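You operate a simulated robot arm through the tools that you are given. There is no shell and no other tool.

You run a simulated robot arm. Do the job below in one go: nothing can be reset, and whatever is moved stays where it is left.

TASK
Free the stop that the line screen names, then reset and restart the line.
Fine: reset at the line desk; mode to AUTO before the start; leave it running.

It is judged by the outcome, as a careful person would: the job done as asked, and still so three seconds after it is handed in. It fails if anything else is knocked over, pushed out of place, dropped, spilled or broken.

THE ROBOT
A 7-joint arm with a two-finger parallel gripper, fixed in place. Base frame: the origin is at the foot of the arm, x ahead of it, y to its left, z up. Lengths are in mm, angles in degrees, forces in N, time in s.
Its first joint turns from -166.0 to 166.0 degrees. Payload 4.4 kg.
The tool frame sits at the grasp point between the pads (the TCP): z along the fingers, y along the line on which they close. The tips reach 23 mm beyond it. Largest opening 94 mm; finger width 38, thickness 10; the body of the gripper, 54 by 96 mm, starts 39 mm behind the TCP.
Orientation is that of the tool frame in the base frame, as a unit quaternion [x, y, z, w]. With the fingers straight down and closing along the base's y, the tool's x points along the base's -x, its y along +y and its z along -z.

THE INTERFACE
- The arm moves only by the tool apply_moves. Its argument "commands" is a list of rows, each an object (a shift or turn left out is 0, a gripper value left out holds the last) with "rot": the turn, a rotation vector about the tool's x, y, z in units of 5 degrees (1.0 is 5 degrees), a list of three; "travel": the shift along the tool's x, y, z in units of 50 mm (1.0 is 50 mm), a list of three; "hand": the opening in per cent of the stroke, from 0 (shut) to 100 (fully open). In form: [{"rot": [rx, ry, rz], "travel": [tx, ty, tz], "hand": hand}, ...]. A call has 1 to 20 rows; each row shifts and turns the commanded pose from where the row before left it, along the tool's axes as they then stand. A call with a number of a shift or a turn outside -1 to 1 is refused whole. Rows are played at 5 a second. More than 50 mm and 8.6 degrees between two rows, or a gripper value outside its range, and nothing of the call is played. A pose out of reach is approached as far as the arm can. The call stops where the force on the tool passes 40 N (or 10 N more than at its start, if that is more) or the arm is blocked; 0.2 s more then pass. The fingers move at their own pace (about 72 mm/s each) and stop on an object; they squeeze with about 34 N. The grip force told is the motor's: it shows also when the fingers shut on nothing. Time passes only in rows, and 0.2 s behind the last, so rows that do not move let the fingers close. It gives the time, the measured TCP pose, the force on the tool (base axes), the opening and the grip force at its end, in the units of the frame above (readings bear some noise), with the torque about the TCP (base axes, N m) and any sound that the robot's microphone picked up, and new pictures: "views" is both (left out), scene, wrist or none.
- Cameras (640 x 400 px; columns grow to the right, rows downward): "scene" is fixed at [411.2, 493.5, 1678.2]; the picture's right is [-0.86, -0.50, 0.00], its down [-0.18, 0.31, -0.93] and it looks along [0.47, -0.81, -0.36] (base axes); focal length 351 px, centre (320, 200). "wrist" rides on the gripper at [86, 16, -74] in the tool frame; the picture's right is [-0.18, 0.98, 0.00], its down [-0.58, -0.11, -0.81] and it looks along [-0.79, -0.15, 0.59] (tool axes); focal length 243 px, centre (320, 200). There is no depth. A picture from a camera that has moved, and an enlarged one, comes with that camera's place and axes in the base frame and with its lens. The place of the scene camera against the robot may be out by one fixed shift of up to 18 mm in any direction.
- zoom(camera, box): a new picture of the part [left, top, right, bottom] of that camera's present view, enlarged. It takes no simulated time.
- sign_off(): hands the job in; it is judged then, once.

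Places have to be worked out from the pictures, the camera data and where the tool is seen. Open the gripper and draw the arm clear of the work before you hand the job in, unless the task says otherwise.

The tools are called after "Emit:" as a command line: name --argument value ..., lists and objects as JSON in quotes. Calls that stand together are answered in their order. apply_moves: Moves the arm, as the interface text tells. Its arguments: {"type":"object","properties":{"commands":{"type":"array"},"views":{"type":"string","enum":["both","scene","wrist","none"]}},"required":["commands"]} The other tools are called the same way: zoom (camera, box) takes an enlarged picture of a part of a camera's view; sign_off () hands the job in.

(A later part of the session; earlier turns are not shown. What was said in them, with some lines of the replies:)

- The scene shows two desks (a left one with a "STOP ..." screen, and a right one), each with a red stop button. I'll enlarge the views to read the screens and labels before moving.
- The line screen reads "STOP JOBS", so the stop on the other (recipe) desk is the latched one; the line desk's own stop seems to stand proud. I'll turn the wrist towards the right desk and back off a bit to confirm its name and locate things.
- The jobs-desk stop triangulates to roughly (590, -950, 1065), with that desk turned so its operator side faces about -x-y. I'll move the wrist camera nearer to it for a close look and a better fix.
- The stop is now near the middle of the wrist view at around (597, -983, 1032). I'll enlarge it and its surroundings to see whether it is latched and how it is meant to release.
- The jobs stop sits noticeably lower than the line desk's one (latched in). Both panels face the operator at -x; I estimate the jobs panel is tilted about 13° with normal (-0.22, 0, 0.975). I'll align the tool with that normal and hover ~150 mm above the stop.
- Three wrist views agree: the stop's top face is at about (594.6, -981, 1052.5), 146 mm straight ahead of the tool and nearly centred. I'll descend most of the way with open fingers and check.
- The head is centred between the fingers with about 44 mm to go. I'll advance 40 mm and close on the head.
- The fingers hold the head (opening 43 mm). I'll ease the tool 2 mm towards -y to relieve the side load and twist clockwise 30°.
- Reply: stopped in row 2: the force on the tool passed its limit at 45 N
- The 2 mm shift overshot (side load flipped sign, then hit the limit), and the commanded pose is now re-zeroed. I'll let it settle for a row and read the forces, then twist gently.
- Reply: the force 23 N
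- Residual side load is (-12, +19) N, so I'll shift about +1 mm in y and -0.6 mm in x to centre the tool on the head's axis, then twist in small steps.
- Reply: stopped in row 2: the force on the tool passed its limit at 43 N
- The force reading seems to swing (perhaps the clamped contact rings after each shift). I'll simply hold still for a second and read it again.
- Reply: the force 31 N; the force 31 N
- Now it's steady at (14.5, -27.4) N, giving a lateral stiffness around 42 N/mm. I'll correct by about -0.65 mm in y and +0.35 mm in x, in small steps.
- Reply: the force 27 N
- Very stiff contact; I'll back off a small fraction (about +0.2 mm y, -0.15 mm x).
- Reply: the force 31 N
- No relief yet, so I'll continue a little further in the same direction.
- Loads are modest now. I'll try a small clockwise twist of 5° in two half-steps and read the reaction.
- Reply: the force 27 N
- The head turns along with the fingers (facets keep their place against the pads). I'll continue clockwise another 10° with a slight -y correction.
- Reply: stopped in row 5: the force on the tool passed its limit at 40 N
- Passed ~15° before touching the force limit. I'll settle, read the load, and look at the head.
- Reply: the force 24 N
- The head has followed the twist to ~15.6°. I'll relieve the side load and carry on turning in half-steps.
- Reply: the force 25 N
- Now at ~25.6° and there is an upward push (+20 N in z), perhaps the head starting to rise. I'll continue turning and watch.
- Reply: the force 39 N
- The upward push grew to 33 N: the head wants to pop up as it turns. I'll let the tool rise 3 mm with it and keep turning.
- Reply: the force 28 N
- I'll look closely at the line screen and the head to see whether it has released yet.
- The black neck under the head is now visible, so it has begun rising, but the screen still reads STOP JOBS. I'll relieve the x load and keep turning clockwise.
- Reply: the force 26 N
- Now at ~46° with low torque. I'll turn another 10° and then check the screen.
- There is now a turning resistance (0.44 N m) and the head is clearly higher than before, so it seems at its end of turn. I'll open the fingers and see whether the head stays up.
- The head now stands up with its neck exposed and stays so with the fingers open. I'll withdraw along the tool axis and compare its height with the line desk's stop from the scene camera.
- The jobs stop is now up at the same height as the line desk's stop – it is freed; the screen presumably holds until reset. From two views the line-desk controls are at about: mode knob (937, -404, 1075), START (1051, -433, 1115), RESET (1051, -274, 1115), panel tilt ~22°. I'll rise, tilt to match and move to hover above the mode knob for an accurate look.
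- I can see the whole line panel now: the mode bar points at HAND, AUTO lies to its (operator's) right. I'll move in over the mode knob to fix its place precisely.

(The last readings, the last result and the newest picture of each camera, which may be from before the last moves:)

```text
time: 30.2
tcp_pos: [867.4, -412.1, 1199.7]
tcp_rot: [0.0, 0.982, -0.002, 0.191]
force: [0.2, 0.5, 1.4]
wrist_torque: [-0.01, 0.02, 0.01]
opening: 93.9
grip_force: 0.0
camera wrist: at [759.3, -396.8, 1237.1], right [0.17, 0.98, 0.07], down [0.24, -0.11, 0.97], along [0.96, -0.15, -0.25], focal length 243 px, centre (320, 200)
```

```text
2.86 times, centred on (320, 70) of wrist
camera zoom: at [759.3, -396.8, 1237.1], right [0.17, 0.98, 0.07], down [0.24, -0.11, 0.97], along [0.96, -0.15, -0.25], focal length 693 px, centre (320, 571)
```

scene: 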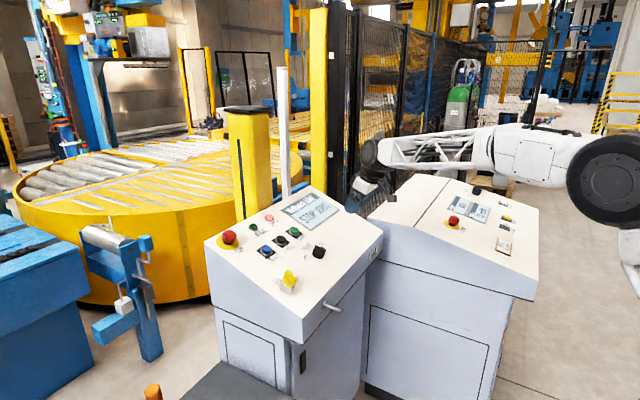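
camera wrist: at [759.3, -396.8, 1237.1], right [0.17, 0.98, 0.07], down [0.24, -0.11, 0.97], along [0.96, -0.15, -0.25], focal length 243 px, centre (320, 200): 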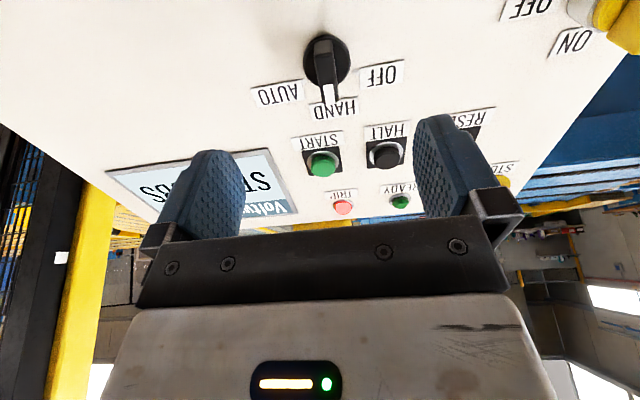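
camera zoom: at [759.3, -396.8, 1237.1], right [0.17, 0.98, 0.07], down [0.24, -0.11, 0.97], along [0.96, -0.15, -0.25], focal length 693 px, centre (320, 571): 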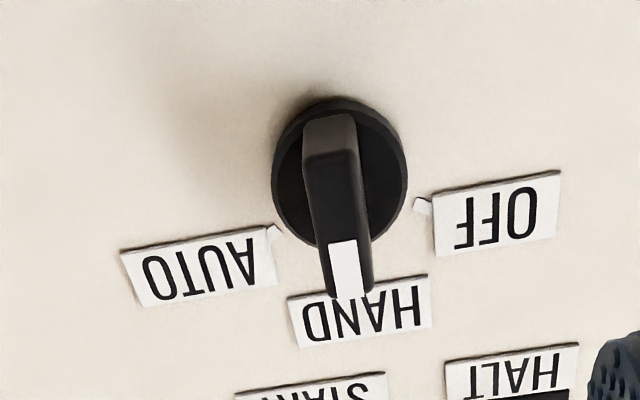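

Disc centre of the mode knob is (939, -409, 1062); START ≈ (1060, -436, 1108), HALT ≈ (1060, -353), RESET ≈ (1060, -268, 1107). Reset comes first, so I'll shut the fingers and hover above the blue RESET button.

Emit:
apply_moves --commands '[{"travel": [0, 0, -0.4], "hand": 0}, {"travel": [-0.582, 0.576, 0.2], "hand": 0}, {"travel": [-0.582, 0.576, 0.2], "hand": 0}, {"travel": [-0.582, 0.576, 0.2], "hand": 0}, {"travel": [-0.582, 0.576, 0.2], "hand": 0}, {"travel": [-0.582, 0.576, 0.2], "hand": 0}]' --views "both"

```text
time: 31.6
tcp_pos: [1014.4, -266.8, 1228.8]
tcp_rot: [0.0, 0.981, -0.001, 0.192]
force: [0.2, 0.0, -0.5]
wrist_torque: [0.01, -0.04, -0.02]
opening: 0.2
grip_force: 33.8
camera wrist: at [906.6, -249.9, 1266.0], right [0.17, 0.98, 0.07], down [0.24, -0.11, 0.97], along [0.96, -0.15, -0.25], focal length 243 px, centre (320, 200)
```

scene: 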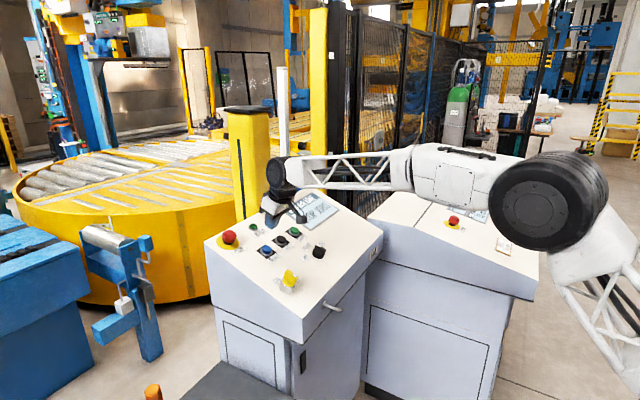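
wrist: 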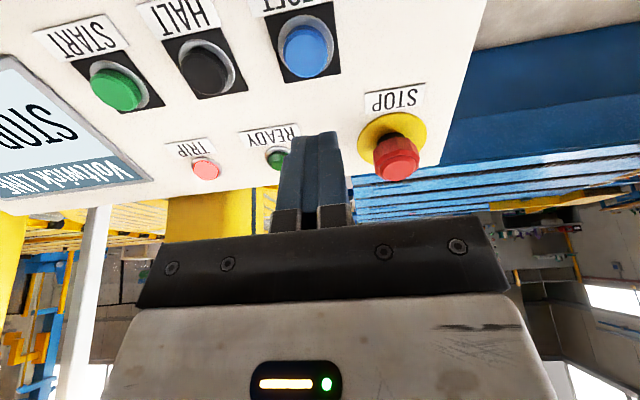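

RESET's face is now fixed at about (1049, -275, 1114): offset (11, -8) mm sideways and 96 mm ahead of the fingertips. I'll shift over and descend 80 mm, then check alignment.

Emit:
apply_moves --commands '[{"travel": [0.112, -0.082, 0.5], "hand": 0}, {"travel": [0.112, -0.082, 0.5], "hand": 0}, {"travel": [0, 0, 0.6], "hand": 0}]' --views "both"

Emit:
zoom --camera "wrist" --box '[220, 60, 420, 200]'

Emit:
zoom --camera "scene" --box '[225, 185, 345, 265]'

```text
time: 32.4
tcp_pos: [1034.9, -276.5, 1149.1]
tcp_rot: [0.0, 0.981, -0.002, 0.192]
force: [0.3, -0.4, -0.1]
wrist_torque: [0.03, 0.0, 0.0]
opening: 0.2
grip_force: 34.3
camera wrist: at [926.3, -260.1, 1187.6], right [0.17, 0.98, 0.07], down [0.23, -0.11, 0.97], along [0.96, -0.15, -0.25], focal length 243 px, centre (320, 200)
```

scene: 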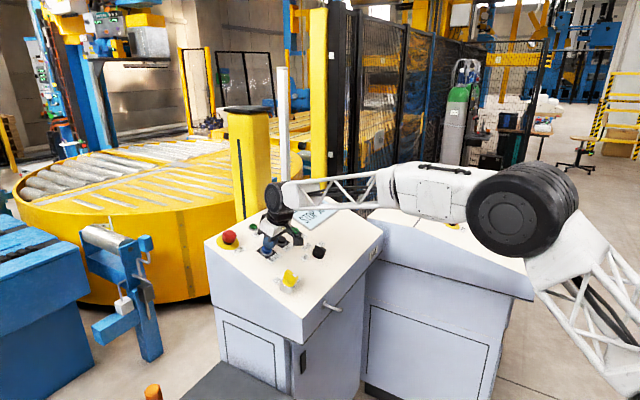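
wrist: 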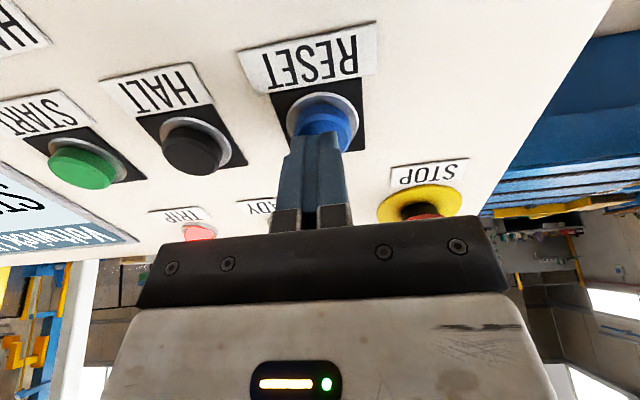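

```text
2.86 times, centred on (320, 130) of wrist
camera zoom: at [926.3, -260.1, 1187.6], right [0.17, 0.98, 0.07], down [0.23, -0.11, 0.97], along [0.96, -0.15, -0.25], focal length 693 px, centre (320, 400)
```

zoom: 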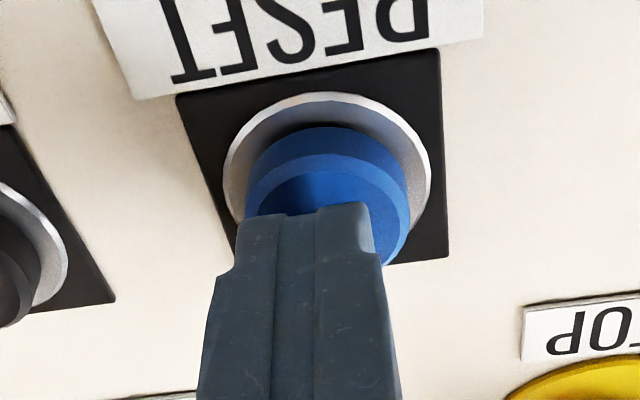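

```text
5.00 times, centred on (285, 225) of scene
camera zoom: at [411.2, 493.5, 1678.2], right [-0.86, -0.5, 0.0], down [-0.18, 0.31, -0.93], along [0.47, -0.81, -0.36], focal length 1755 px, centre (495, 75)
```

zoom: 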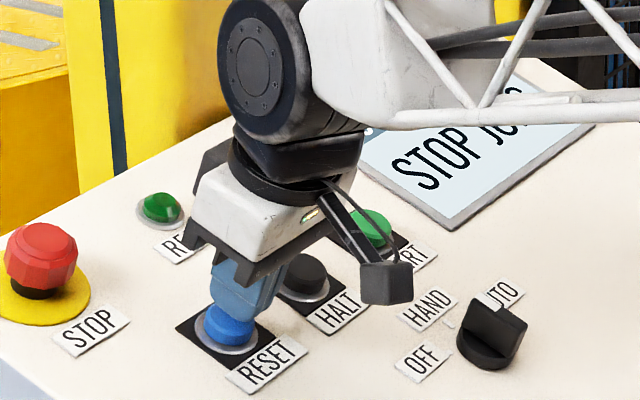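

The fingertips are right above the blue face (about 3 mm off in y). I'll nudge +3 mm in y and advance gently, reading the force.

Emit:
apply_moves --commands '[{"travel": [0, 0.05, 0.06], "hand": 0}, {"travel": [0, 0, 0.06], "hand": 0}, {"travel": [0, 0, 0.06], "hand": 0}, {"travel": [0, 0, 0.04], "hand": 0}]' --views "wrist"

```text
time: 33.4
tcp_pos: [1037.6, -273.9, 1140.0]
tcp_rot: [0.0, 0.981, -0.002, 0.192]
force: [-0.8, 3.3, 6.9]
wrist_torque: [0.08, 0.05, -0.03]
opening: 0.0
grip_force: 34.0
heard: click
camera wrist: at [930.0, -257.3, 1176.5], right [0.17, 0.98, 0.07], down [0.23, -0.11, 0.97], along [0.96, -0.15, -0.25], focal length 243 px, centre (320, 200)
```

wrist: 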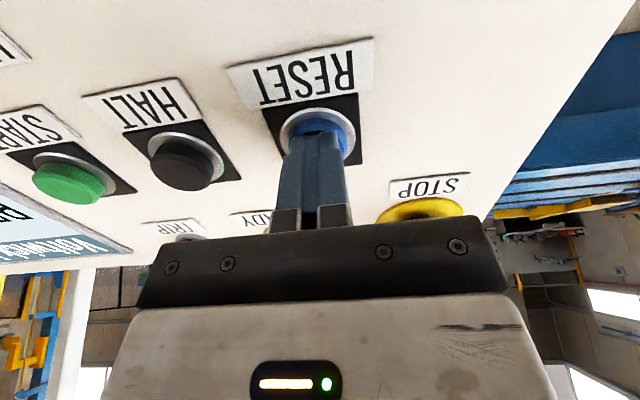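

A click was heard with about 7 N on the tool – RESET has been pressed. I'll withdraw and read the screen and lamps.

Emit:
apply_moves --commands '[{"travel": [0, 0, -0.3], "hand": 0}, {"travel": [0, 0, -0.8], "hand": 0}, {"travel": [0, 0, -0.8], "hand": 0}]' --views "both"

Emit:
zoom --camera "scene" --box '[225, 185, 345, 265]'

Emit:
zoom --camera "wrist" --box '[0, 0, 360, 220]'

```text
time: 34.2
tcp_pos: [1002.2, -274.9, 1223.6]
tcp_rot: [0.0, 0.982, 0.0, 0.19]
force: [-0.9, 0.1, -1.6]
wrist_torque: [-0.02, -0.03, 0.01]
opening: 0.0
grip_force: 34.2
camera wrist: at [893.3, -259.3, 1261.8], right [0.17, 0.98, 0.07], down [0.24, -0.11, 0.97], along [0.96, -0.15, -0.25], focal length 243 px, centre (320, 200)
```

scene: 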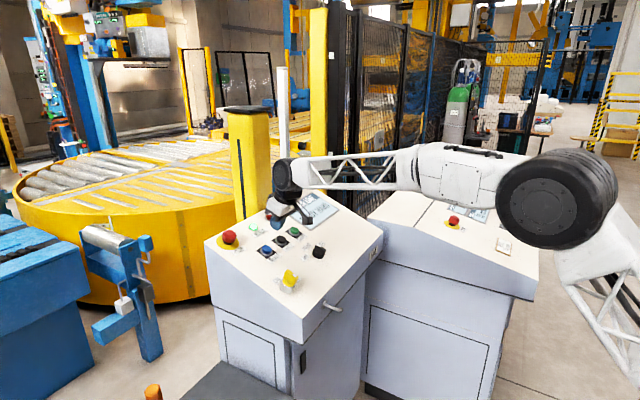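
wrist: 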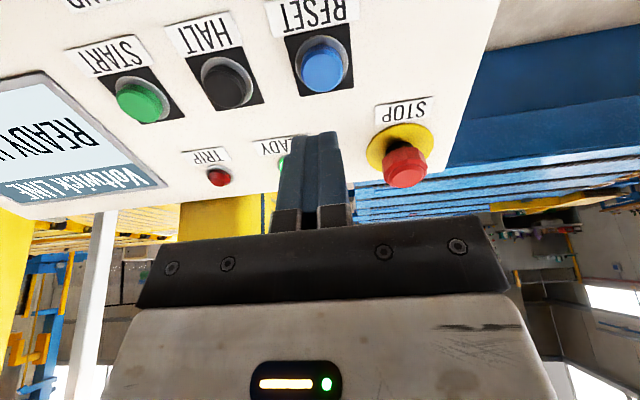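

```text
5.00 times, centred on (285, 225) of scene
camera zoom: at [411.2, 493.5, 1678.2], right [-0.86, -0.5, 0.0], down [-0.18, 0.31, -0.93], along [0.47, -0.81, -0.36], focal length 1755 px, centre (495, 75)
```

zoom: 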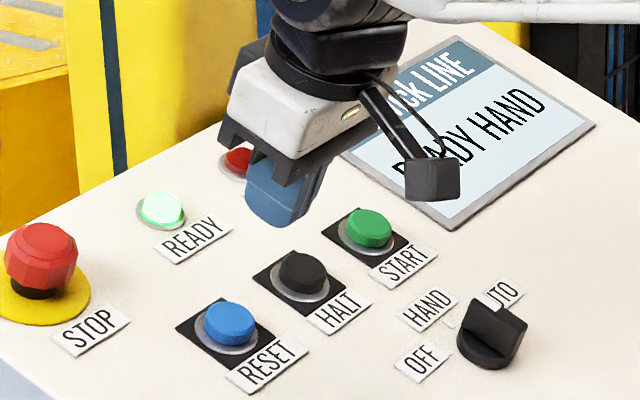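

```text
1.78 times, centred on (180, 110) of wrist
camera zoom: at [893.3, -259.3, 1261.8], right [0.17, 0.98, 0.07], down [0.24, -0.11, 0.97], along [0.96, -0.15, -0.25], focal length 431 px, centre (569, 360)
```

zoom: 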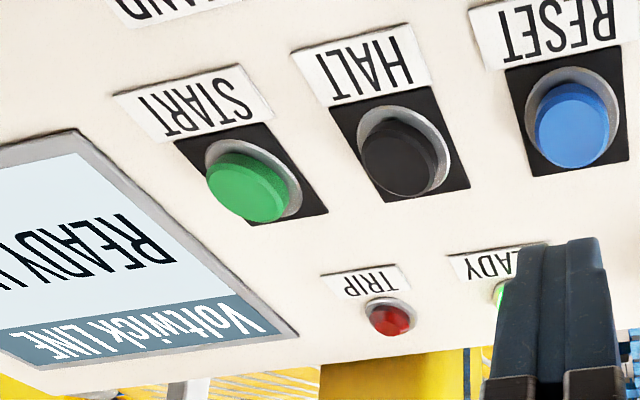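

Reset worked: TRIP is dark, READY is lit and the screen reads "READY HAND". Next the mode: I'll move over the black selector with fingers part open.

Emit:
apply_moves --commands '[{"travel": [0.597, -0.672, 0], "hand": 60}, {"travel": [0.597, -0.672, 0], "hand": 60}, {"travel": [0.597, -0.672, 0], "hand": 60}, {"travel": [0.597, -0.672, 0.12], "hand": 60}]' --views "both"

Emit:
zoom --camera "wrist" --box '[220, 0, 420, 140]'

Emit:
zoom --camera "scene" --box '[285, 220, 345, 270]'

```text
time: 35.2
tcp_pos: [892.0, -410.0, 1176.5]
tcp_rot: [-0.001, 0.982, -0.001, 0.191]
force: [-0.5, -0.1, -0.1]
wrist_torque: [0.03, 0.01, -0.02]
opening: 56.4
grip_force: 0.1
camera wrist: at [783.1, -394.3, 1213.9], right [0.17, 0.98, 0.07], down [0.24, -0.11, 0.97], along [0.96, -0.15, -0.25], focal length 243 px, centre (320, 200)
```

scene: 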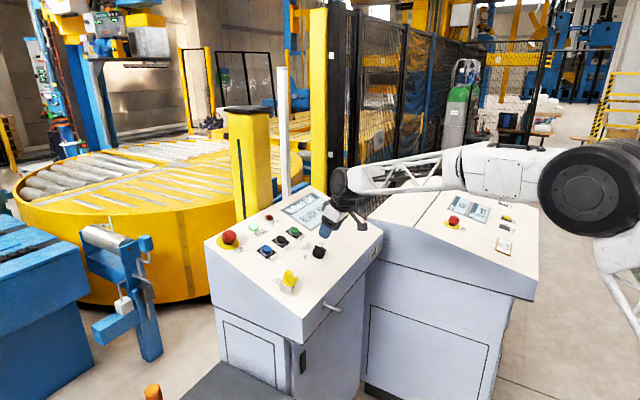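
wrist: 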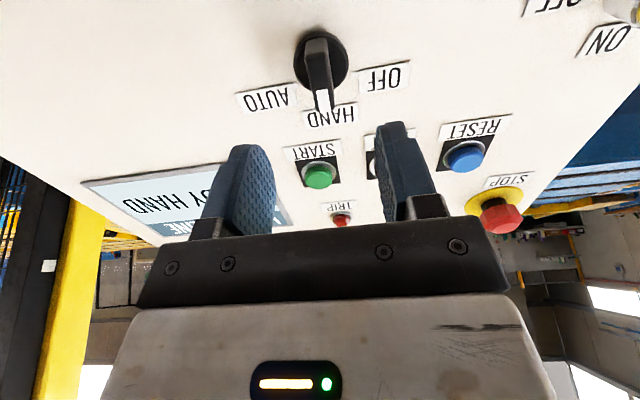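

```text
2.86 times, centred on (320, 70) of wrist
camera zoom: at [783.1, -394.3, 1213.9], right [0.17, 0.98, 0.07], down [0.24, -0.11, 0.97], along [0.96, -0.15, -0.25], focal length 693 px, centre (320, 571)
```

zoom: 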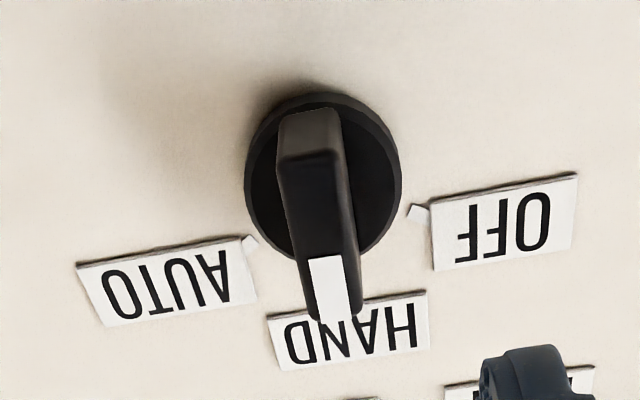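

```text
8.00 times, centred on (315, 245) of scene
camera zoom: at [411.2, 493.5, 1678.2], right [-0.86, -0.5, 0.0], down [-0.18, 0.31, -0.93], along [0.47, -0.81, -0.36], focal length 2809 px, centre (360, -160)
```

zoom: 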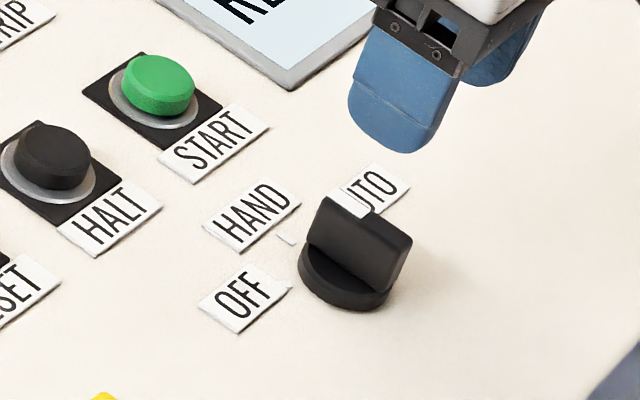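

The selector's disc centre is straight ahead (offset ≈ 1 mm) about 124 mm from the TCP, with the bar ~26 mm tall above it. I'll descend 92 mm with the fingers straddling the bar.

Emit:
apply_moves --commands '[{"travel": [-0.02, 0, 0.6], "hand": 60}, {"travel": [0, 0, 0.6], "hand": 60}, {"travel": [0, 0, 0.5], "hand": 60}, {"travel": [0, 0, 0.14], "hand": 60}]' --views "both"

Emit:
zoom --camera "wrist" --box '[220, 60, 420, 200]'

Emit:
zoom --camera "scene" --box '[285, 220, 345, 270]'

```text
time: 36.2
tcp_pos: [927.2, -408.4, 1091.2]
tcp_rot: [0.0, 0.981, 0.0, 0.192]
force: [0.1, -0.6, -0.3]
wrist_torque: [-0.04, -0.02, 0.02]
opening: 56.1
grip_force: 0.0
camera wrist: at [819.2, -392.9, 1128.5], right [0.17, 0.98, 0.07], down [0.24, -0.11, 0.97], along [0.96, -0.15, -0.25], focal length 243 px, centre (320, 200)
```

scene: 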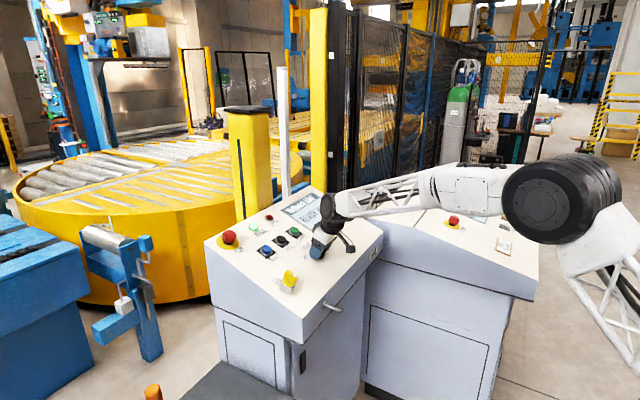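
wrist: 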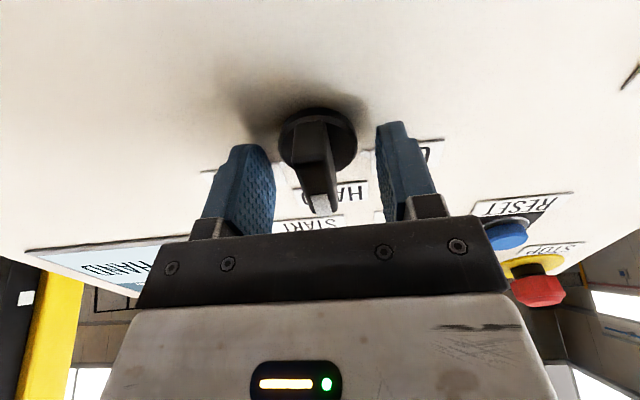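

```text
2.86 times, centred on (320, 130) of wrist
camera zoom: at [819.2, -392.9, 1128.5], right [0.17, 0.98, 0.07], down [0.24, -0.11, 0.97], along [0.96, -0.15, -0.25], focal length 693 px, centre (320, 400)
```

zoom: 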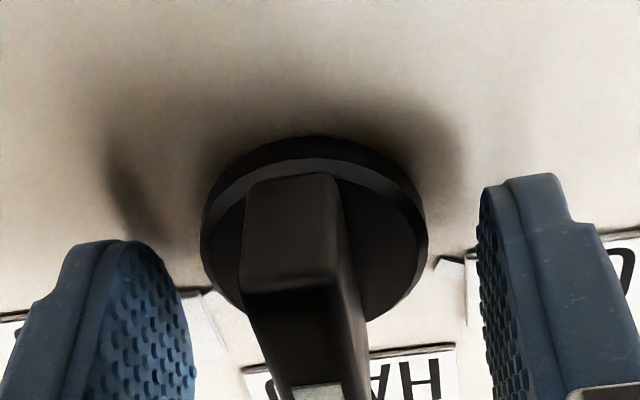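

```text
8.00 times, centred on (315, 245) of scene
camera zoom: at [411.2, 493.5, 1678.2], right [-0.86, -0.5, 0.0], down [-0.18, 0.31, -0.93], along [0.47, -0.81, -0.36], focal length 2809 px, centre (360, -160)
```

zoom: 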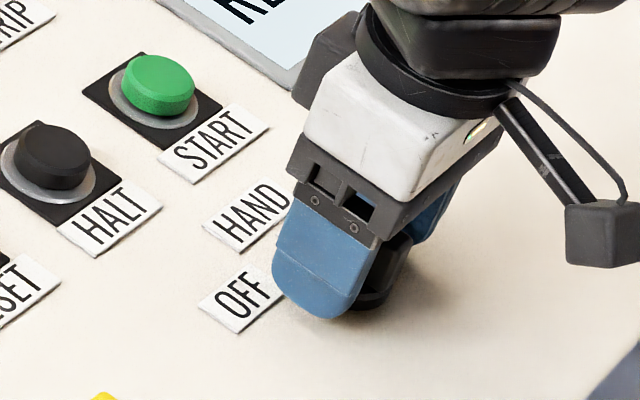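

Fingers straddle the bar, which sits ~1.5 mm to -y of centre. I'll shift by that and close on the bar.

Emit:
apply_moves --commands '[{"travel": [0, -0.03, 0.02], "hand": 60}, {"hand": 40}, {"hand": 20}, {"hand": 5}, {"hand": 5}]' --views "wrist"

```text
time: 37.4
tcp_pos: [929.8, -410.4, 1090.0]
tcp_rot: [0.0, 0.981, -0.001, 0.192]
force: [1.9, 8.7, -2.5]
wrist_torque: [0.24, 0.01, 0.11]
opening: 41.8
grip_force: 45.7
camera wrist: at [820.1, -393.9, 1127.6], right [0.17, 0.98, 0.07], down [0.24, -0.11, 0.97], along [0.96, -0.15, -0.25], focal length 243 px, centre (320, 200)
```

wrist: 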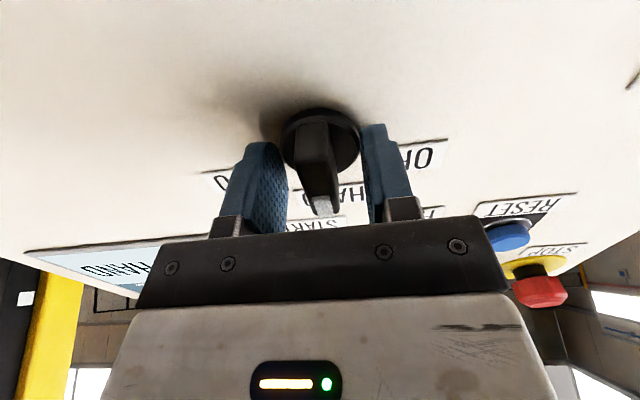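

The fingers stopped at 41.8 mm – they caught the disc rather than the bar. I'll open, raise 13 mm and close on the bar itself.

Emit:
apply_moves --commands '[{"hand": 60}, {"hand": 60}, {"travel": [0, 0, -0.13], "hand": 60}, {"travel": [0, 0, -0.13], "hand": 60}, {"hand": 40}, {"hand": 20}, {"hand": 5}, {"hand": 5}, {"hand": 5}]' --views "wrist"

Emit:
zoom --camera "wrist" --box '[220, 60, 420, 200]'

```text
time: 39.4
tcp_pos: [922.7, -409.6, 1102.3]
tcp_rot: [0.001, 0.981, -0.002, 0.192]
force: [0.6, -3.9, 1.1]
wrist_torque: [0.22, -0.1, 0.13]
opening: 14.8
grip_force: 45.3
camera wrist: at [815.6, -393.8, 1140.1], right [0.17, 0.98, 0.07], down [0.24, -0.11, 0.97], along [0.96, -0.15, -0.25], focal length 243 px, centre (320, 200)
```

wrist: 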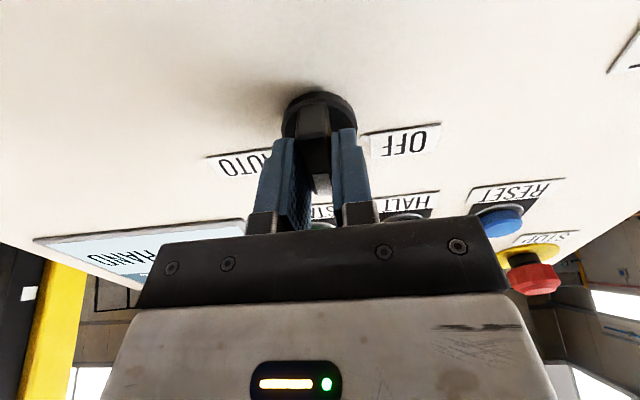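

```text
2.86 times, centred on (320, 130) of wrist
camera zoom: at [815.6, -393.8, 1140.1], right [0.17, 0.98, 0.07], down [0.24, -0.11, 0.97], along [0.96, -0.15, -0.25], focal length 693 px, centre (320, 400)
```

zoom: 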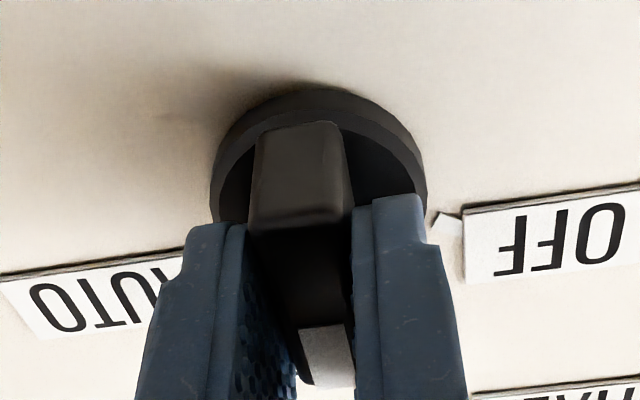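

The bar is held (opening 14.8 mm). I'll turn clockwise 10° in half-steps and watch the forces.

Emit:
apply_moves --commands '[{"rot": [0, 0, 0.5], "hand": 5}, {"rot": [0, 0, 0.5], "hand": 5}, {"rot": [0, 0, 0.5], "hand": 5}, {"rot": [0, 0, 0.5], "hand": 5}]' --views "wrist"

```text
time: 40.4
tcp_pos: [923.9, -410.2, 1102.3]
tcp_rot: [0.086, 0.978, 0.016, 0.192]
force: [-24.5, -1.5, 7.3]
wrist_torque: [-0.1, -0.63, 0.0]
opening: 15.0
grip_force: 45.0
camera wrist: at [819.5, -379.2, 1141.6], right [0.33, 0.94, 0.13], down [0.21, -0.21, 0.96], along [0.92, -0.29, -0.26], focal length 243 px, centre (320, 200)
```

wrist: 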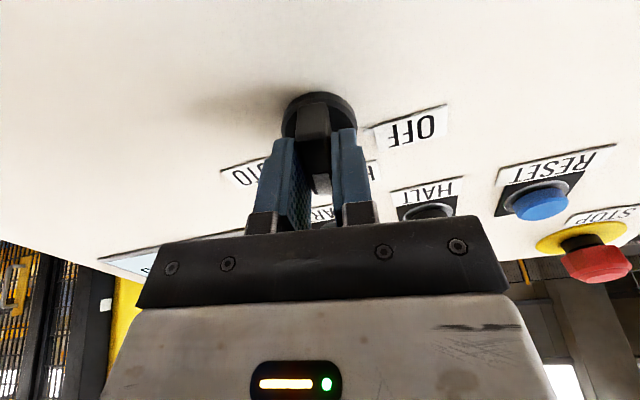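

The selector is turning with the fingers; there's -24 N in x, so I'll ease 0.5 mm towards -x and continue clockwise.

Emit:
apply_moves --commands '[{"travel": [0.01, 0, 0], "hand": 5}, {"rot": [0, 0, 0.5], "hand": 5}, {"rot": [0, 0, 0.5], "hand": 5}, {"rot": [0, 0, 0.5], "hand": 5}, {"rot": [0, 0, 0.5], "hand": 5}]' --views "wrist"

```text
time: 41.6
tcp_pos: [922.9, -410.5, 1103.0]
tcp_rot: [0.171, 0.966, 0.031, 0.189]
force: [-26.5, -1.6, 20.1]
wrist_torque: [0.13, 0.69, 0.09]
opening: 14.8
grip_force: 44.7
camera wrist: at [825.5, -365.7, 1143.9], right [0.47, 0.86, 0.19], down [0.17, -0.3, 0.94], along [0.87, -0.41, -0.29], focal length 243 px, centre (320, 200)
```

wrist: 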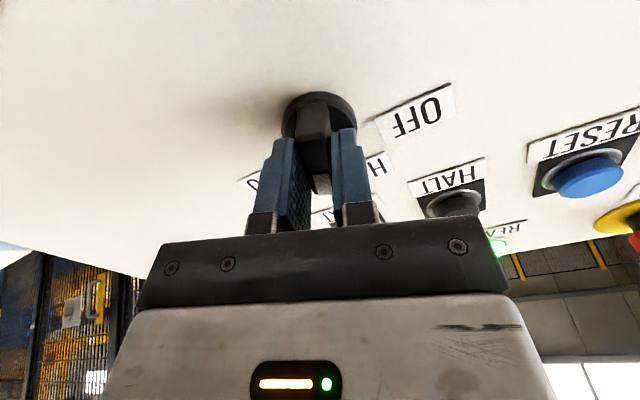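

Now the push is mainly outward along the tool (≈28 N) plus some along the bar; I'll back off 1 mm outward and 0.4 mm along the bar and continue.

Emit:
apply_moves --commands '[{"travel": [0.008, -0.002, -0.02], "hand": 5}, {"rot": [0, 0, 0.5], "hand": 5}, {"rot": [0, 0, 0.5], "hand": 5}, {"rot": [0, 0, 0.5], "hand": 5}, {"rot": [0, 0, 0.5], "hand": 5}]' --views "wrist"

```text
time: 42.8
tcp_pos: [922.9, -410.6, 1102.7]
tcp_rot: [0.255, 0.948, 0.049, 0.186]
force: [29.3, -16.7, 12.6]
wrist_torque: [-0.63, -0.32, -0.27]
opening: 15.1
grip_force: 45.2
camera wrist: at [833.5, -353.4, 1147.0], right [0.6, 0.76, 0.24], down [0.11, -0.38, 0.92], along [0.79, -0.53, -0.32], focal length 243 px, centre (320, 200)
```

wrist: 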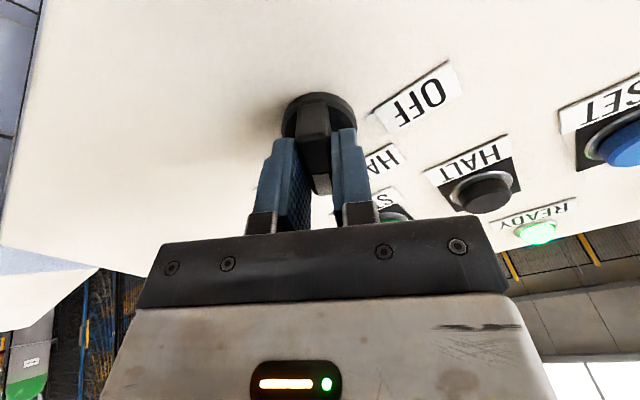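

I over-corrected along the bar (-36 N along tool x), so I'll give back 0.4 mm and keep turning.

Emit:
apply_moves --commands '[{"travel": [-0.008, 0, 0], "hand": 5}, {"rot": [0, 0, 0.5], "hand": 5}, {"rot": [0, 0, 0.5], "hand": 5}, {"rot": [0, 0, 0.5], "hand": 5}, {"rot": [0, 0, 0.5], "hand": 5}]' --views "both"

Emit:
zoom --camera "scene" --box '[225, 185, 345, 265]'

```text
time: 44.0
tcp_pos: [922.4, -411.6, 1102.1]
tcp_rot: [0.336, 0.922, 0.065, 0.18]
force: [14.0, -19.5, 13.6]
wrist_torque: [-0.95, -0.82, -0.44]
opening: 15.0
grip_force: 44.6
camera wrist: at [843.2, -342.5, 1151.0], right [0.72, 0.63, 0.29], down [0.04, -0.46, 0.89], along [0.7, -0.62, -0.35], focal length 243 px, centre (320, 200)
```

scene: 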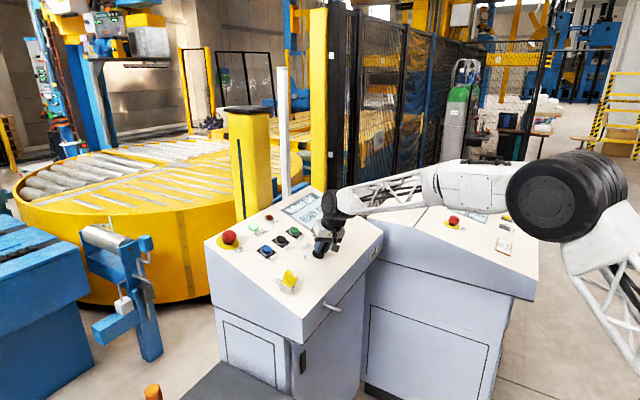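
wrist: 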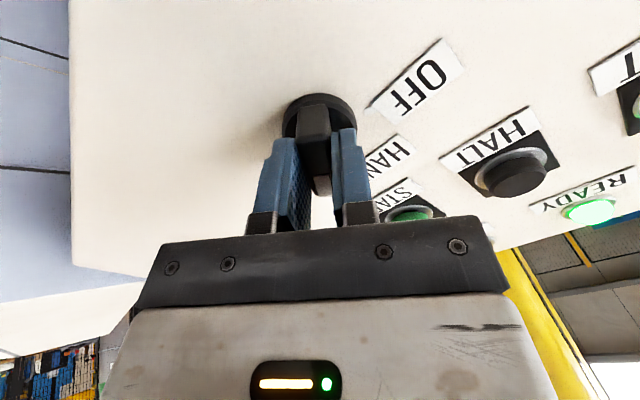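

```text
5.00 times, centred on (285, 225) of scene
camera zoom: at [411.2, 493.5, 1678.2], right [-0.86, -0.5, 0.0], down [-0.18, 0.31, -0.93], along [0.47, -0.81, -0.36], focal length 1755 px, centre (495, 75)
```

zoom: 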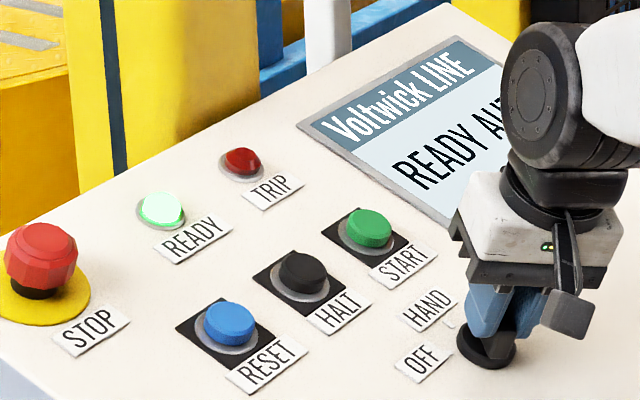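

The screen has switched to "READY AU…" (AUTO). I'll turn about 6° more to seat it well in the AUTO position and relieve the bar load.

Emit:
apply_moves --commands '[{"travel": [-0.006, 0, 0], "hand": 5}, {"rot": [0, 0, 0.4], "hand": 5}, {"rot": [0, 0, 0.4], "hand": 5}, {"rot": [0, 0, 0.4], "hand": 5}]' --views "none"

```text
time: 45.0
tcp_pos: [922.0, -411.1, 1102.9]
tcp_rot: [0.383, 0.904, 0.074, 0.176]
force: [-25.0, -28.3, 7.2]
wrist_torque: [-1.27, -0.15, -0.5]
opening: 15.3
grip_force: 45.3
```

The reaction rose (~35 N across the bar), suggesting the selector is at its AUTO stop. I'll open the fingers and withdraw, then check.

Emit:
apply_moves --commands '[{"hand": 60}, {"hand": 60}, {"hand": 60}, {"travel": [0, 0, -0.6], "hand": 60}, {"travel": [0, 0, -0.8], "hand": 60}, {"travel": [0, 0, -0.6], "hand": 60}]' --views "both"

Emit:
zoom --camera "scene" --box '[225, 185, 345, 265]'

Emit:
zoom --camera "wrist" --box '[220, 0, 480, 180]'

```text
time: 46.4
tcp_pos: [885.6, -411.8, 1191.7]
tcp_rot: [0.383, 0.904, 0.074, 0.177]
force: [0.4, 0.6, -1.0]
wrist_torque: [-0.03, 0.0, -0.01]
opening: 56.4
grip_force: 0.1
camera wrist: at [812.6, -338.4, 1243.2], right [0.77, 0.55, 0.31], down [0.0, -0.49, 0.87], along [0.63, -0.67, -0.38], focal length 243 px, centre (320, 200)
```

scene: 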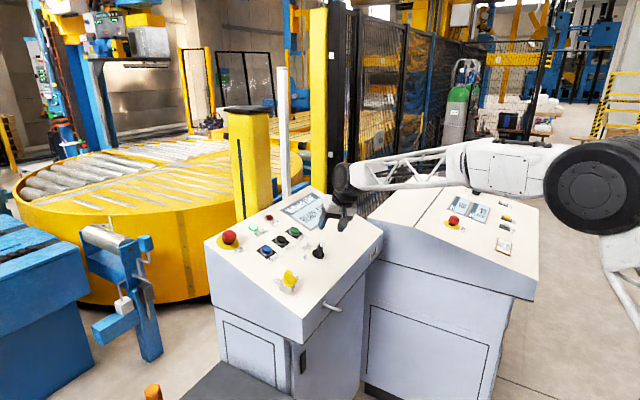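
wrist: 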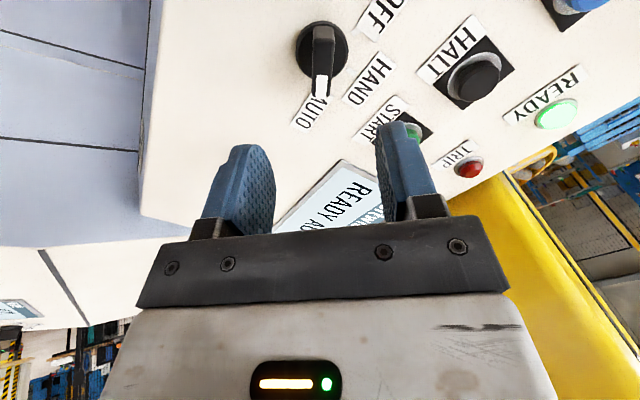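

```text
5.00 times, centred on (285, 225) of scene
camera zoom: at [411.2, 493.5, 1678.2], right [-0.86, -0.5, 0.0], down [-0.18, 0.31, -0.93], along [0.47, -0.81, -0.36], focal length 1755 px, centre (495, 75)
```

zoom: 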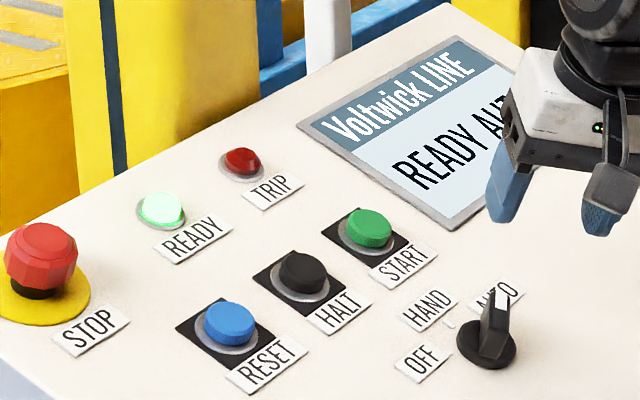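

```text
2.22 times, centred on (350, 90) of wrist
camera zoom: at [812.6, -338.4, 1243.2], right [0.77, 0.55, 0.31], down [0.0, -0.49, 0.87], along [0.63, -0.67, -0.38], focal length 539 px, centre (253, 444)
```

zoom: 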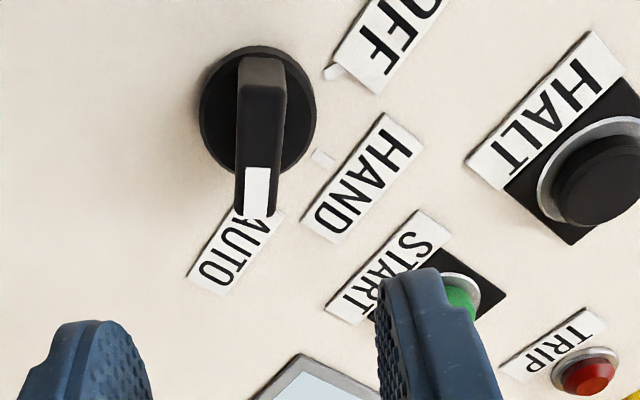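

Selector now points at AUTO and the screen shows READY AU(TO), TRIP dark, READY lit. I'll unwind the wrist to yaw 0, shut the fingers and hover over green START (≈ (1047, -435, 1120)).

Emit:
apply_moves --commands '[{"rot": [0, 0, -1], "hand": 0}, {"rot": [0, 0, -1], "hand": 0}, {"rot": [0, 0, -1], "hand": 0}, {"rot": [0, 0, -1], "hand": 0}, {"rot": [0, 0, -1], "hand": 0}, {"rot": [0, 0, -1], "hand": 0}, {"rot": [0, 0, -1], "hand": 0}, {"rot": [0, 0, -1], "hand": 0}, {"rot": [0, 0, -1], "hand": 0}, {"rot": [0, 0, -0.2], "hand": 0}, {"travel": [-0.808, -0.155, 0.169], "hand": 0}, {"travel": [-0.808, -0.155, 0.169], "hand": 0}, {"travel": [-0.808, -0.155, 0.169], "hand": 0}]' --views "both"

```text
time: 49.2
tcp_pos: [1011.8, -435.7, 1219.6]
tcp_rot: [0.0, 0.981, -0.002, 0.192]
force: [0.3, 0.4, 0.6]
wrist_torque: [-0.01, 0.01, 0.03]
opening: 0.0
grip_force: 34.0
camera wrist: at [903.1, -418.1, 1256.4], right [0.17, 0.98, 0.07], down [0.23, -0.11, 0.97], along [0.96, -0.15, -0.25], focal length 243 px, centre (320, 200)
```

scene: 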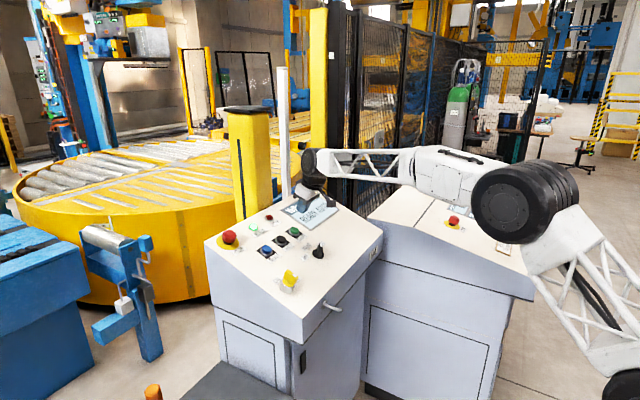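
wrist: 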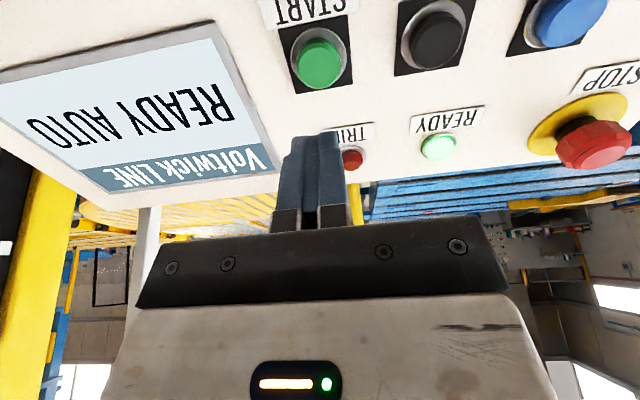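

Screen now clearly "READY AUTO". START is centred (6 mm shift along tool x needed), about 81 mm ahead of the tips. I'll descend 70 mm and check.

Emit:
apply_moves --commands '[{"travel": [0.06, 0, 0.5], "hand": 0}, {"travel": [0.06, 0, 0.5], "hand": 0}, {"travel": [0, 0, 0.4], "hand": 0}]' --views "wrist"

Emit:
zoom --camera "wrist" --box '[220, 60, 420, 200]'

```text
time: 50.0
tcp_pos: [1032.1, -433.5, 1149.5]
tcp_rot: [0.0, 0.981, -0.001, 0.192]
force: [0.2, 0.4, 1.1]
wrist_torque: [-0.02, 0.01, -0.01]
opening: 0.1
grip_force: 33.6
camera wrist: at [924.2, -417.3, 1187.3], right [0.17, 0.98, 0.07], down [0.24, -0.11, 0.97], along [0.96, -0.15, -0.25], focal length 243 px, centre (320, 200)
```

wrist: 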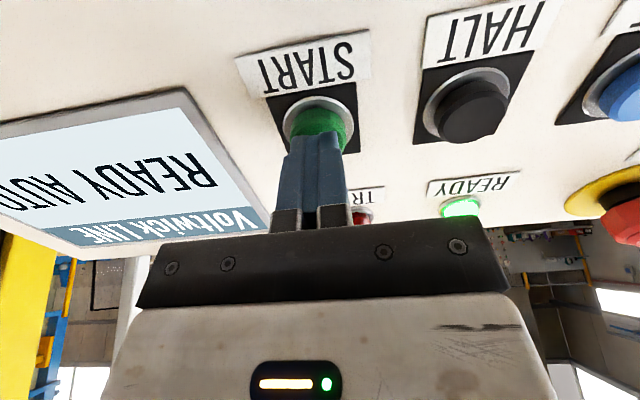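

```text
2.86 times, centred on (320, 130) of wrist
camera zoom: at [924.2, -417.3, 1187.3], right [0.17, 0.98, 0.07], down [0.24, -0.11, 0.97], along [0.96, -0.15, -0.25], focal length 693 px, centre (320, 400)
```

zoom: 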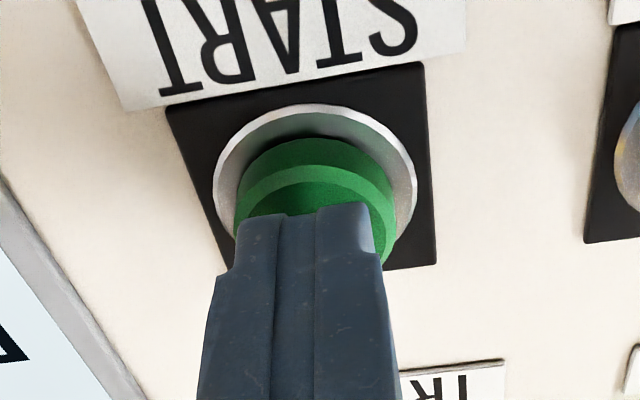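

Tips are right above the green face. I'll press it gently as I did with RESET, stopping at the click.

Emit:
apply_moves --commands '[{"travel": [0, 0.01, 0.06], "hand": 0}, {"travel": [0, 0, 0.06], "hand": 0}, {"travel": [0, 0, 0.06], "hand": 0}, {"travel": [0, 0, 0.04], "hand": 0}]' --views "wrist"

```text
time: 51.0
tcp_pos: [1033.7, -433.5, 1140.9]
tcp_rot: [0.0, 0.981, -0.002, 0.191]
force: [-1.7, 1.3, 2.7]
wrist_torque: [0.05, 0.05, 0.0]
opening: 0.1
grip_force: 33.9
camera wrist: at [925.9, -416.9, 1177.3], right [0.17, 0.98, 0.07], down [0.24, -0.11, 0.97], along [0.96, -0.15, -0.25], focal length 243 px, centre (320, 200)
```

wrist: 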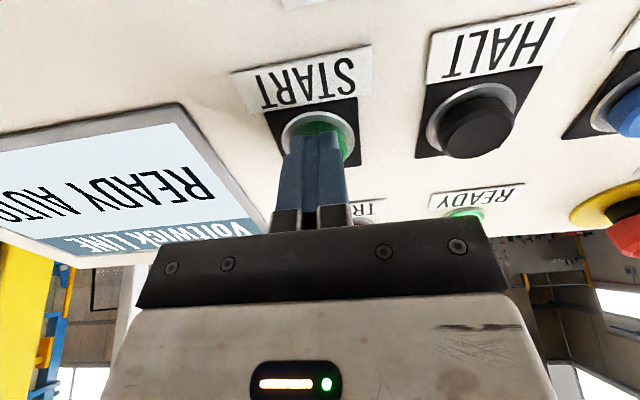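

Light contact (about 3 N) but no click yet. I'll press a few millimetres further in 1.5 mm steps.

Emit:
apply_moves --commands '[{"travel": [0, 0, 0.03], "hand": 0}, {"travel": [0, 0, 0.03], "hand": 0}]' --views "wrist"

```text
time: 51.6
tcp_pos: [1034.9, -434.2, 1137.7]
tcp_rot: [0.0, 0.982, -0.002, 0.191]
force: [-2.7, 1.7, 5.8]
wrist_torque: [0.1, 0.08, 0.02]
opening: 0.3
grip_force: 33.8
heard: click
camera wrist: at [926.9, -418.1, 1175.2], right [0.17, 0.98, 0.07], down [0.24, -0.11, 0.97], along [0.96, -0.15, -0.25], focal length 243 px, centre (320, 200)
```

wrist: 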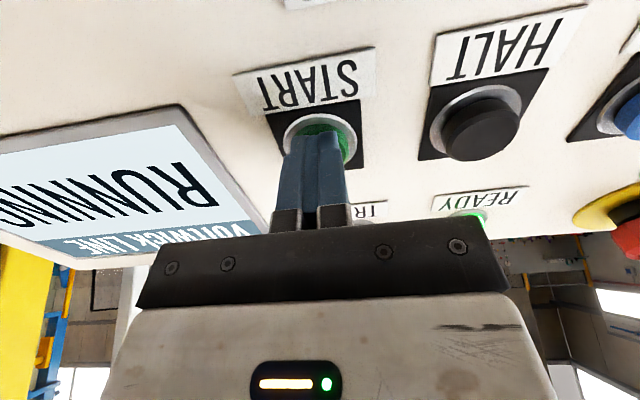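

A click, and the screen now reads "RUNNING". I'll withdraw along the tool axis, then back towards the starting pose and open the gripper well clear of the desks.

Emit:
apply_moves --commands '[{"travel": [0, 0, -0.3], "hand": 0}, {"travel": [0, 0, -0.8], "hand": 0}, {"travel": [0, 0, -0.9], "hand": 0}, {"travel": [0, 0, -0.6], "hand": 0}, {"travel": [0.608, -0.252, -0.574], "hand": 0}, {"travel": [0.608, -0.252, -0.574], "hand": 0}, {"travel": [0.608, -0.252, -0.574], "hand": 50}, {"travel": [0.608, -0.252, -0.574], "hand": 100}, {"travel": [0.608, -0.252, -0.574], "hand": 100}, {"travel": [0.608, -0.252, -0.574], "hand": 100}, {"travel": [0.608, -0.252, -0.574], "hand": 100}, {"travel": [0.608, -0.252, -0.574], "hand": 100}, {"travel": [0.608, -0.252, -0.574], "hand": 100}]' --views "both"

Emit:
zoom --camera "scene" --box '[225, 185, 345, 265]'

Emit:
zoom --camera "scene" --box '[400, 160, 550, 270]'

```text
time: 54.4
tcp_pos: [634.5, -548.3, 1393.0]
tcp_rot: [0.0, 0.982, -0.002, 0.191]
force: [-0.7, 0.0, -0.2]
wrist_torque: [0.02, -0.03, 0.01]
opening: 93.5
grip_force: 0.0
camera wrist: at [526.2, -532.5, 1431.0], right [0.17, 0.98, 0.07], down [0.24, -0.11, 0.97], along [0.96, -0.15, -0.25], focal length 243 px, centre (320, 200)
```

scene: 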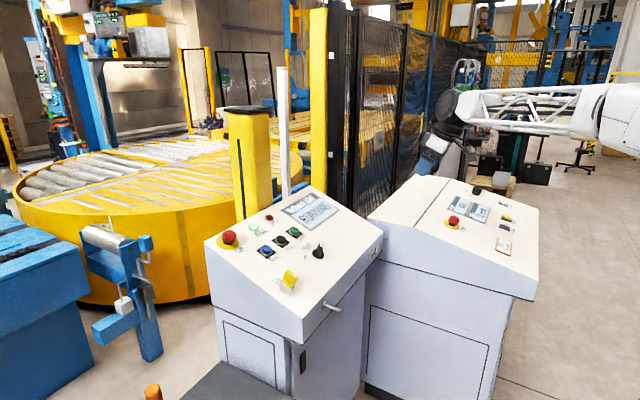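
wrist: 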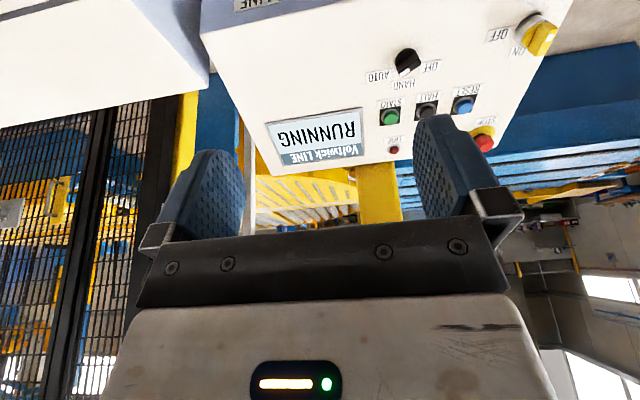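

```text
5.00 times, centred on (285, 225) of scene
camera zoom: at [411.2, 493.5, 1678.2], right [-0.86, -0.5, 0.0], down [-0.18, 0.31, -0.93], along [0.47, -0.81, -0.36], focal length 1755 px, centre (495, 75)
```

zoom: 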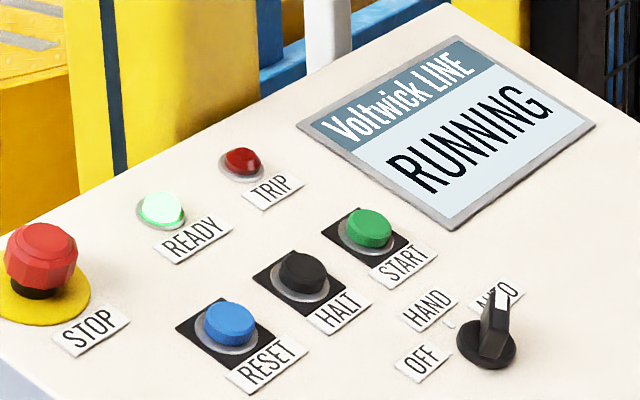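

```text
3.64 times, centred on (475, 215) of scene
camera zoom: at [411.2, 493.5, 1678.2], right [-0.86, -0.5, 0.0], down [-0.18, 0.31, -0.93], along [0.47, -0.81, -0.36], focal length 1277 px, centre (-244, 146)
```

zoom: 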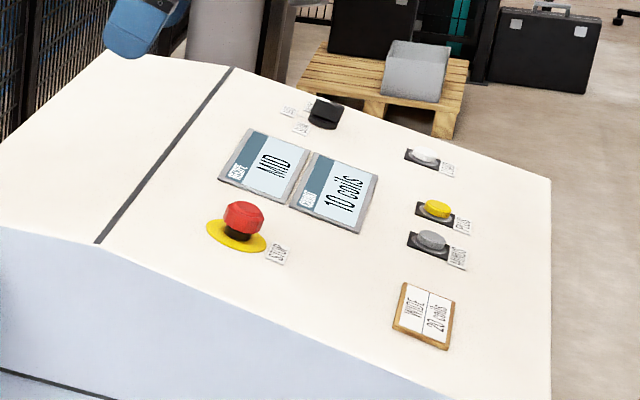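

The line is RUNNING in AUTO, the jobs stop is up, and the jobs desk settings are unchanged (MID, 10 coils). I'll let two seconds pass with the arm clear to confirm it stays running.

Emit:
apply_moves --commands '[{"hand": 100}, {"hand": 100}, {"hand": 100}, {"hand": 100}, {"hand": 100}, {"hand": 100}, {"hand": 100}, {"hand": 100}, {"hand": 100}, {"hand": 100}, {"hand": 100}, {"hand": 100}]' --views "both"

Emit:
zoom --camera "scene" --box '[225, 185, 345, 265]'

```text
time: 57.0
tcp_pos: [635.0, -547.9, 1394.0]
tcp_rot: [0.0, 0.981, -0.001, 0.192]
force: [0.3, 0.1, 0.2]
wrist_torque: [-0.01, 0.02, -0.01]
opening: 94.0
grip_force: 0.0
camera wrist: at [526.4, -532.1, 1431.6], right [0.17, 0.98, 0.07], down [0.24, -0.11, 0.97], along [0.96, -0.15, -0.25], focal length 243 px, centre (320, 200)
```

scene: 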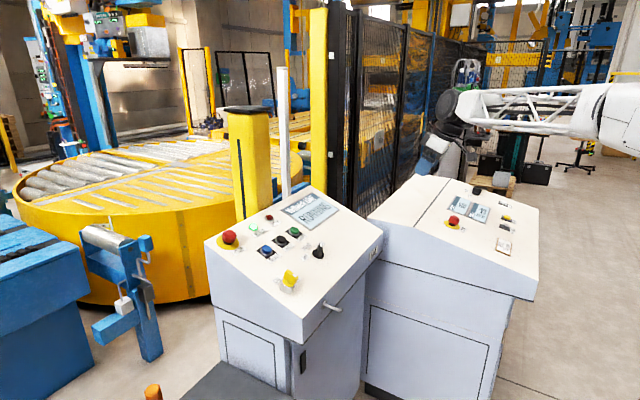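
wrist: 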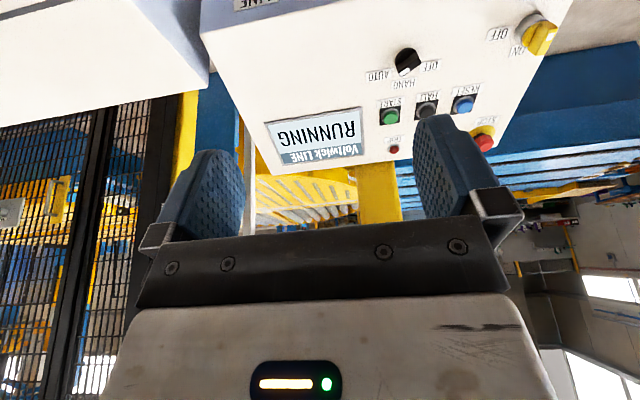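

```text
5.00 times, centred on (285, 225) of scene
camera zoom: at [411.2, 493.5, 1678.2], right [-0.86, -0.5, 0.0], down [-0.18, 0.31, -0.93], along [0.47, -0.81, -0.36], focal length 1755 px, centre (495, 75)
```

zoom: 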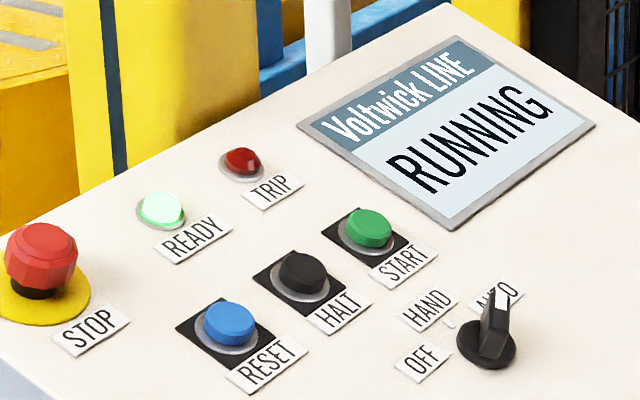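

The line still reads RUNNING with READY lit, TRIP dark and the mode at AUTO. The gripper is open and the arm is clear, so I'm handing the job in.

Emit:
sign_off

```text
The job is handed in.
```

The line is running again in AUTO, and it was still running when I checked more than two seconds after the arm had drawn clear.

- **Stop freed:** the line screen named "STOP JOBS". I twisted the jobs desk's stop clockwise until its head came up, and it stayed up.
- **Reset:** I pressed RESET at the line desk. The trip lamp went out, the ready lamp lit and the screen showed "READY HAND".
- **Mode:** I turned the selector from HAND to AUTO before starting, and the screen showed "READY AUTO".
- **Start:** I pressed START, and the screen changed to "RUNNING".

I knocked nothing over and pushed nothing out of place. The jobs desk still shows MID and 10 coils, as it did at the start. The card on that desk says WIDE, 20 coils; I left the settings alone because the job didn't ask for a change.

The gripper is open and the arm is clear of both desks.
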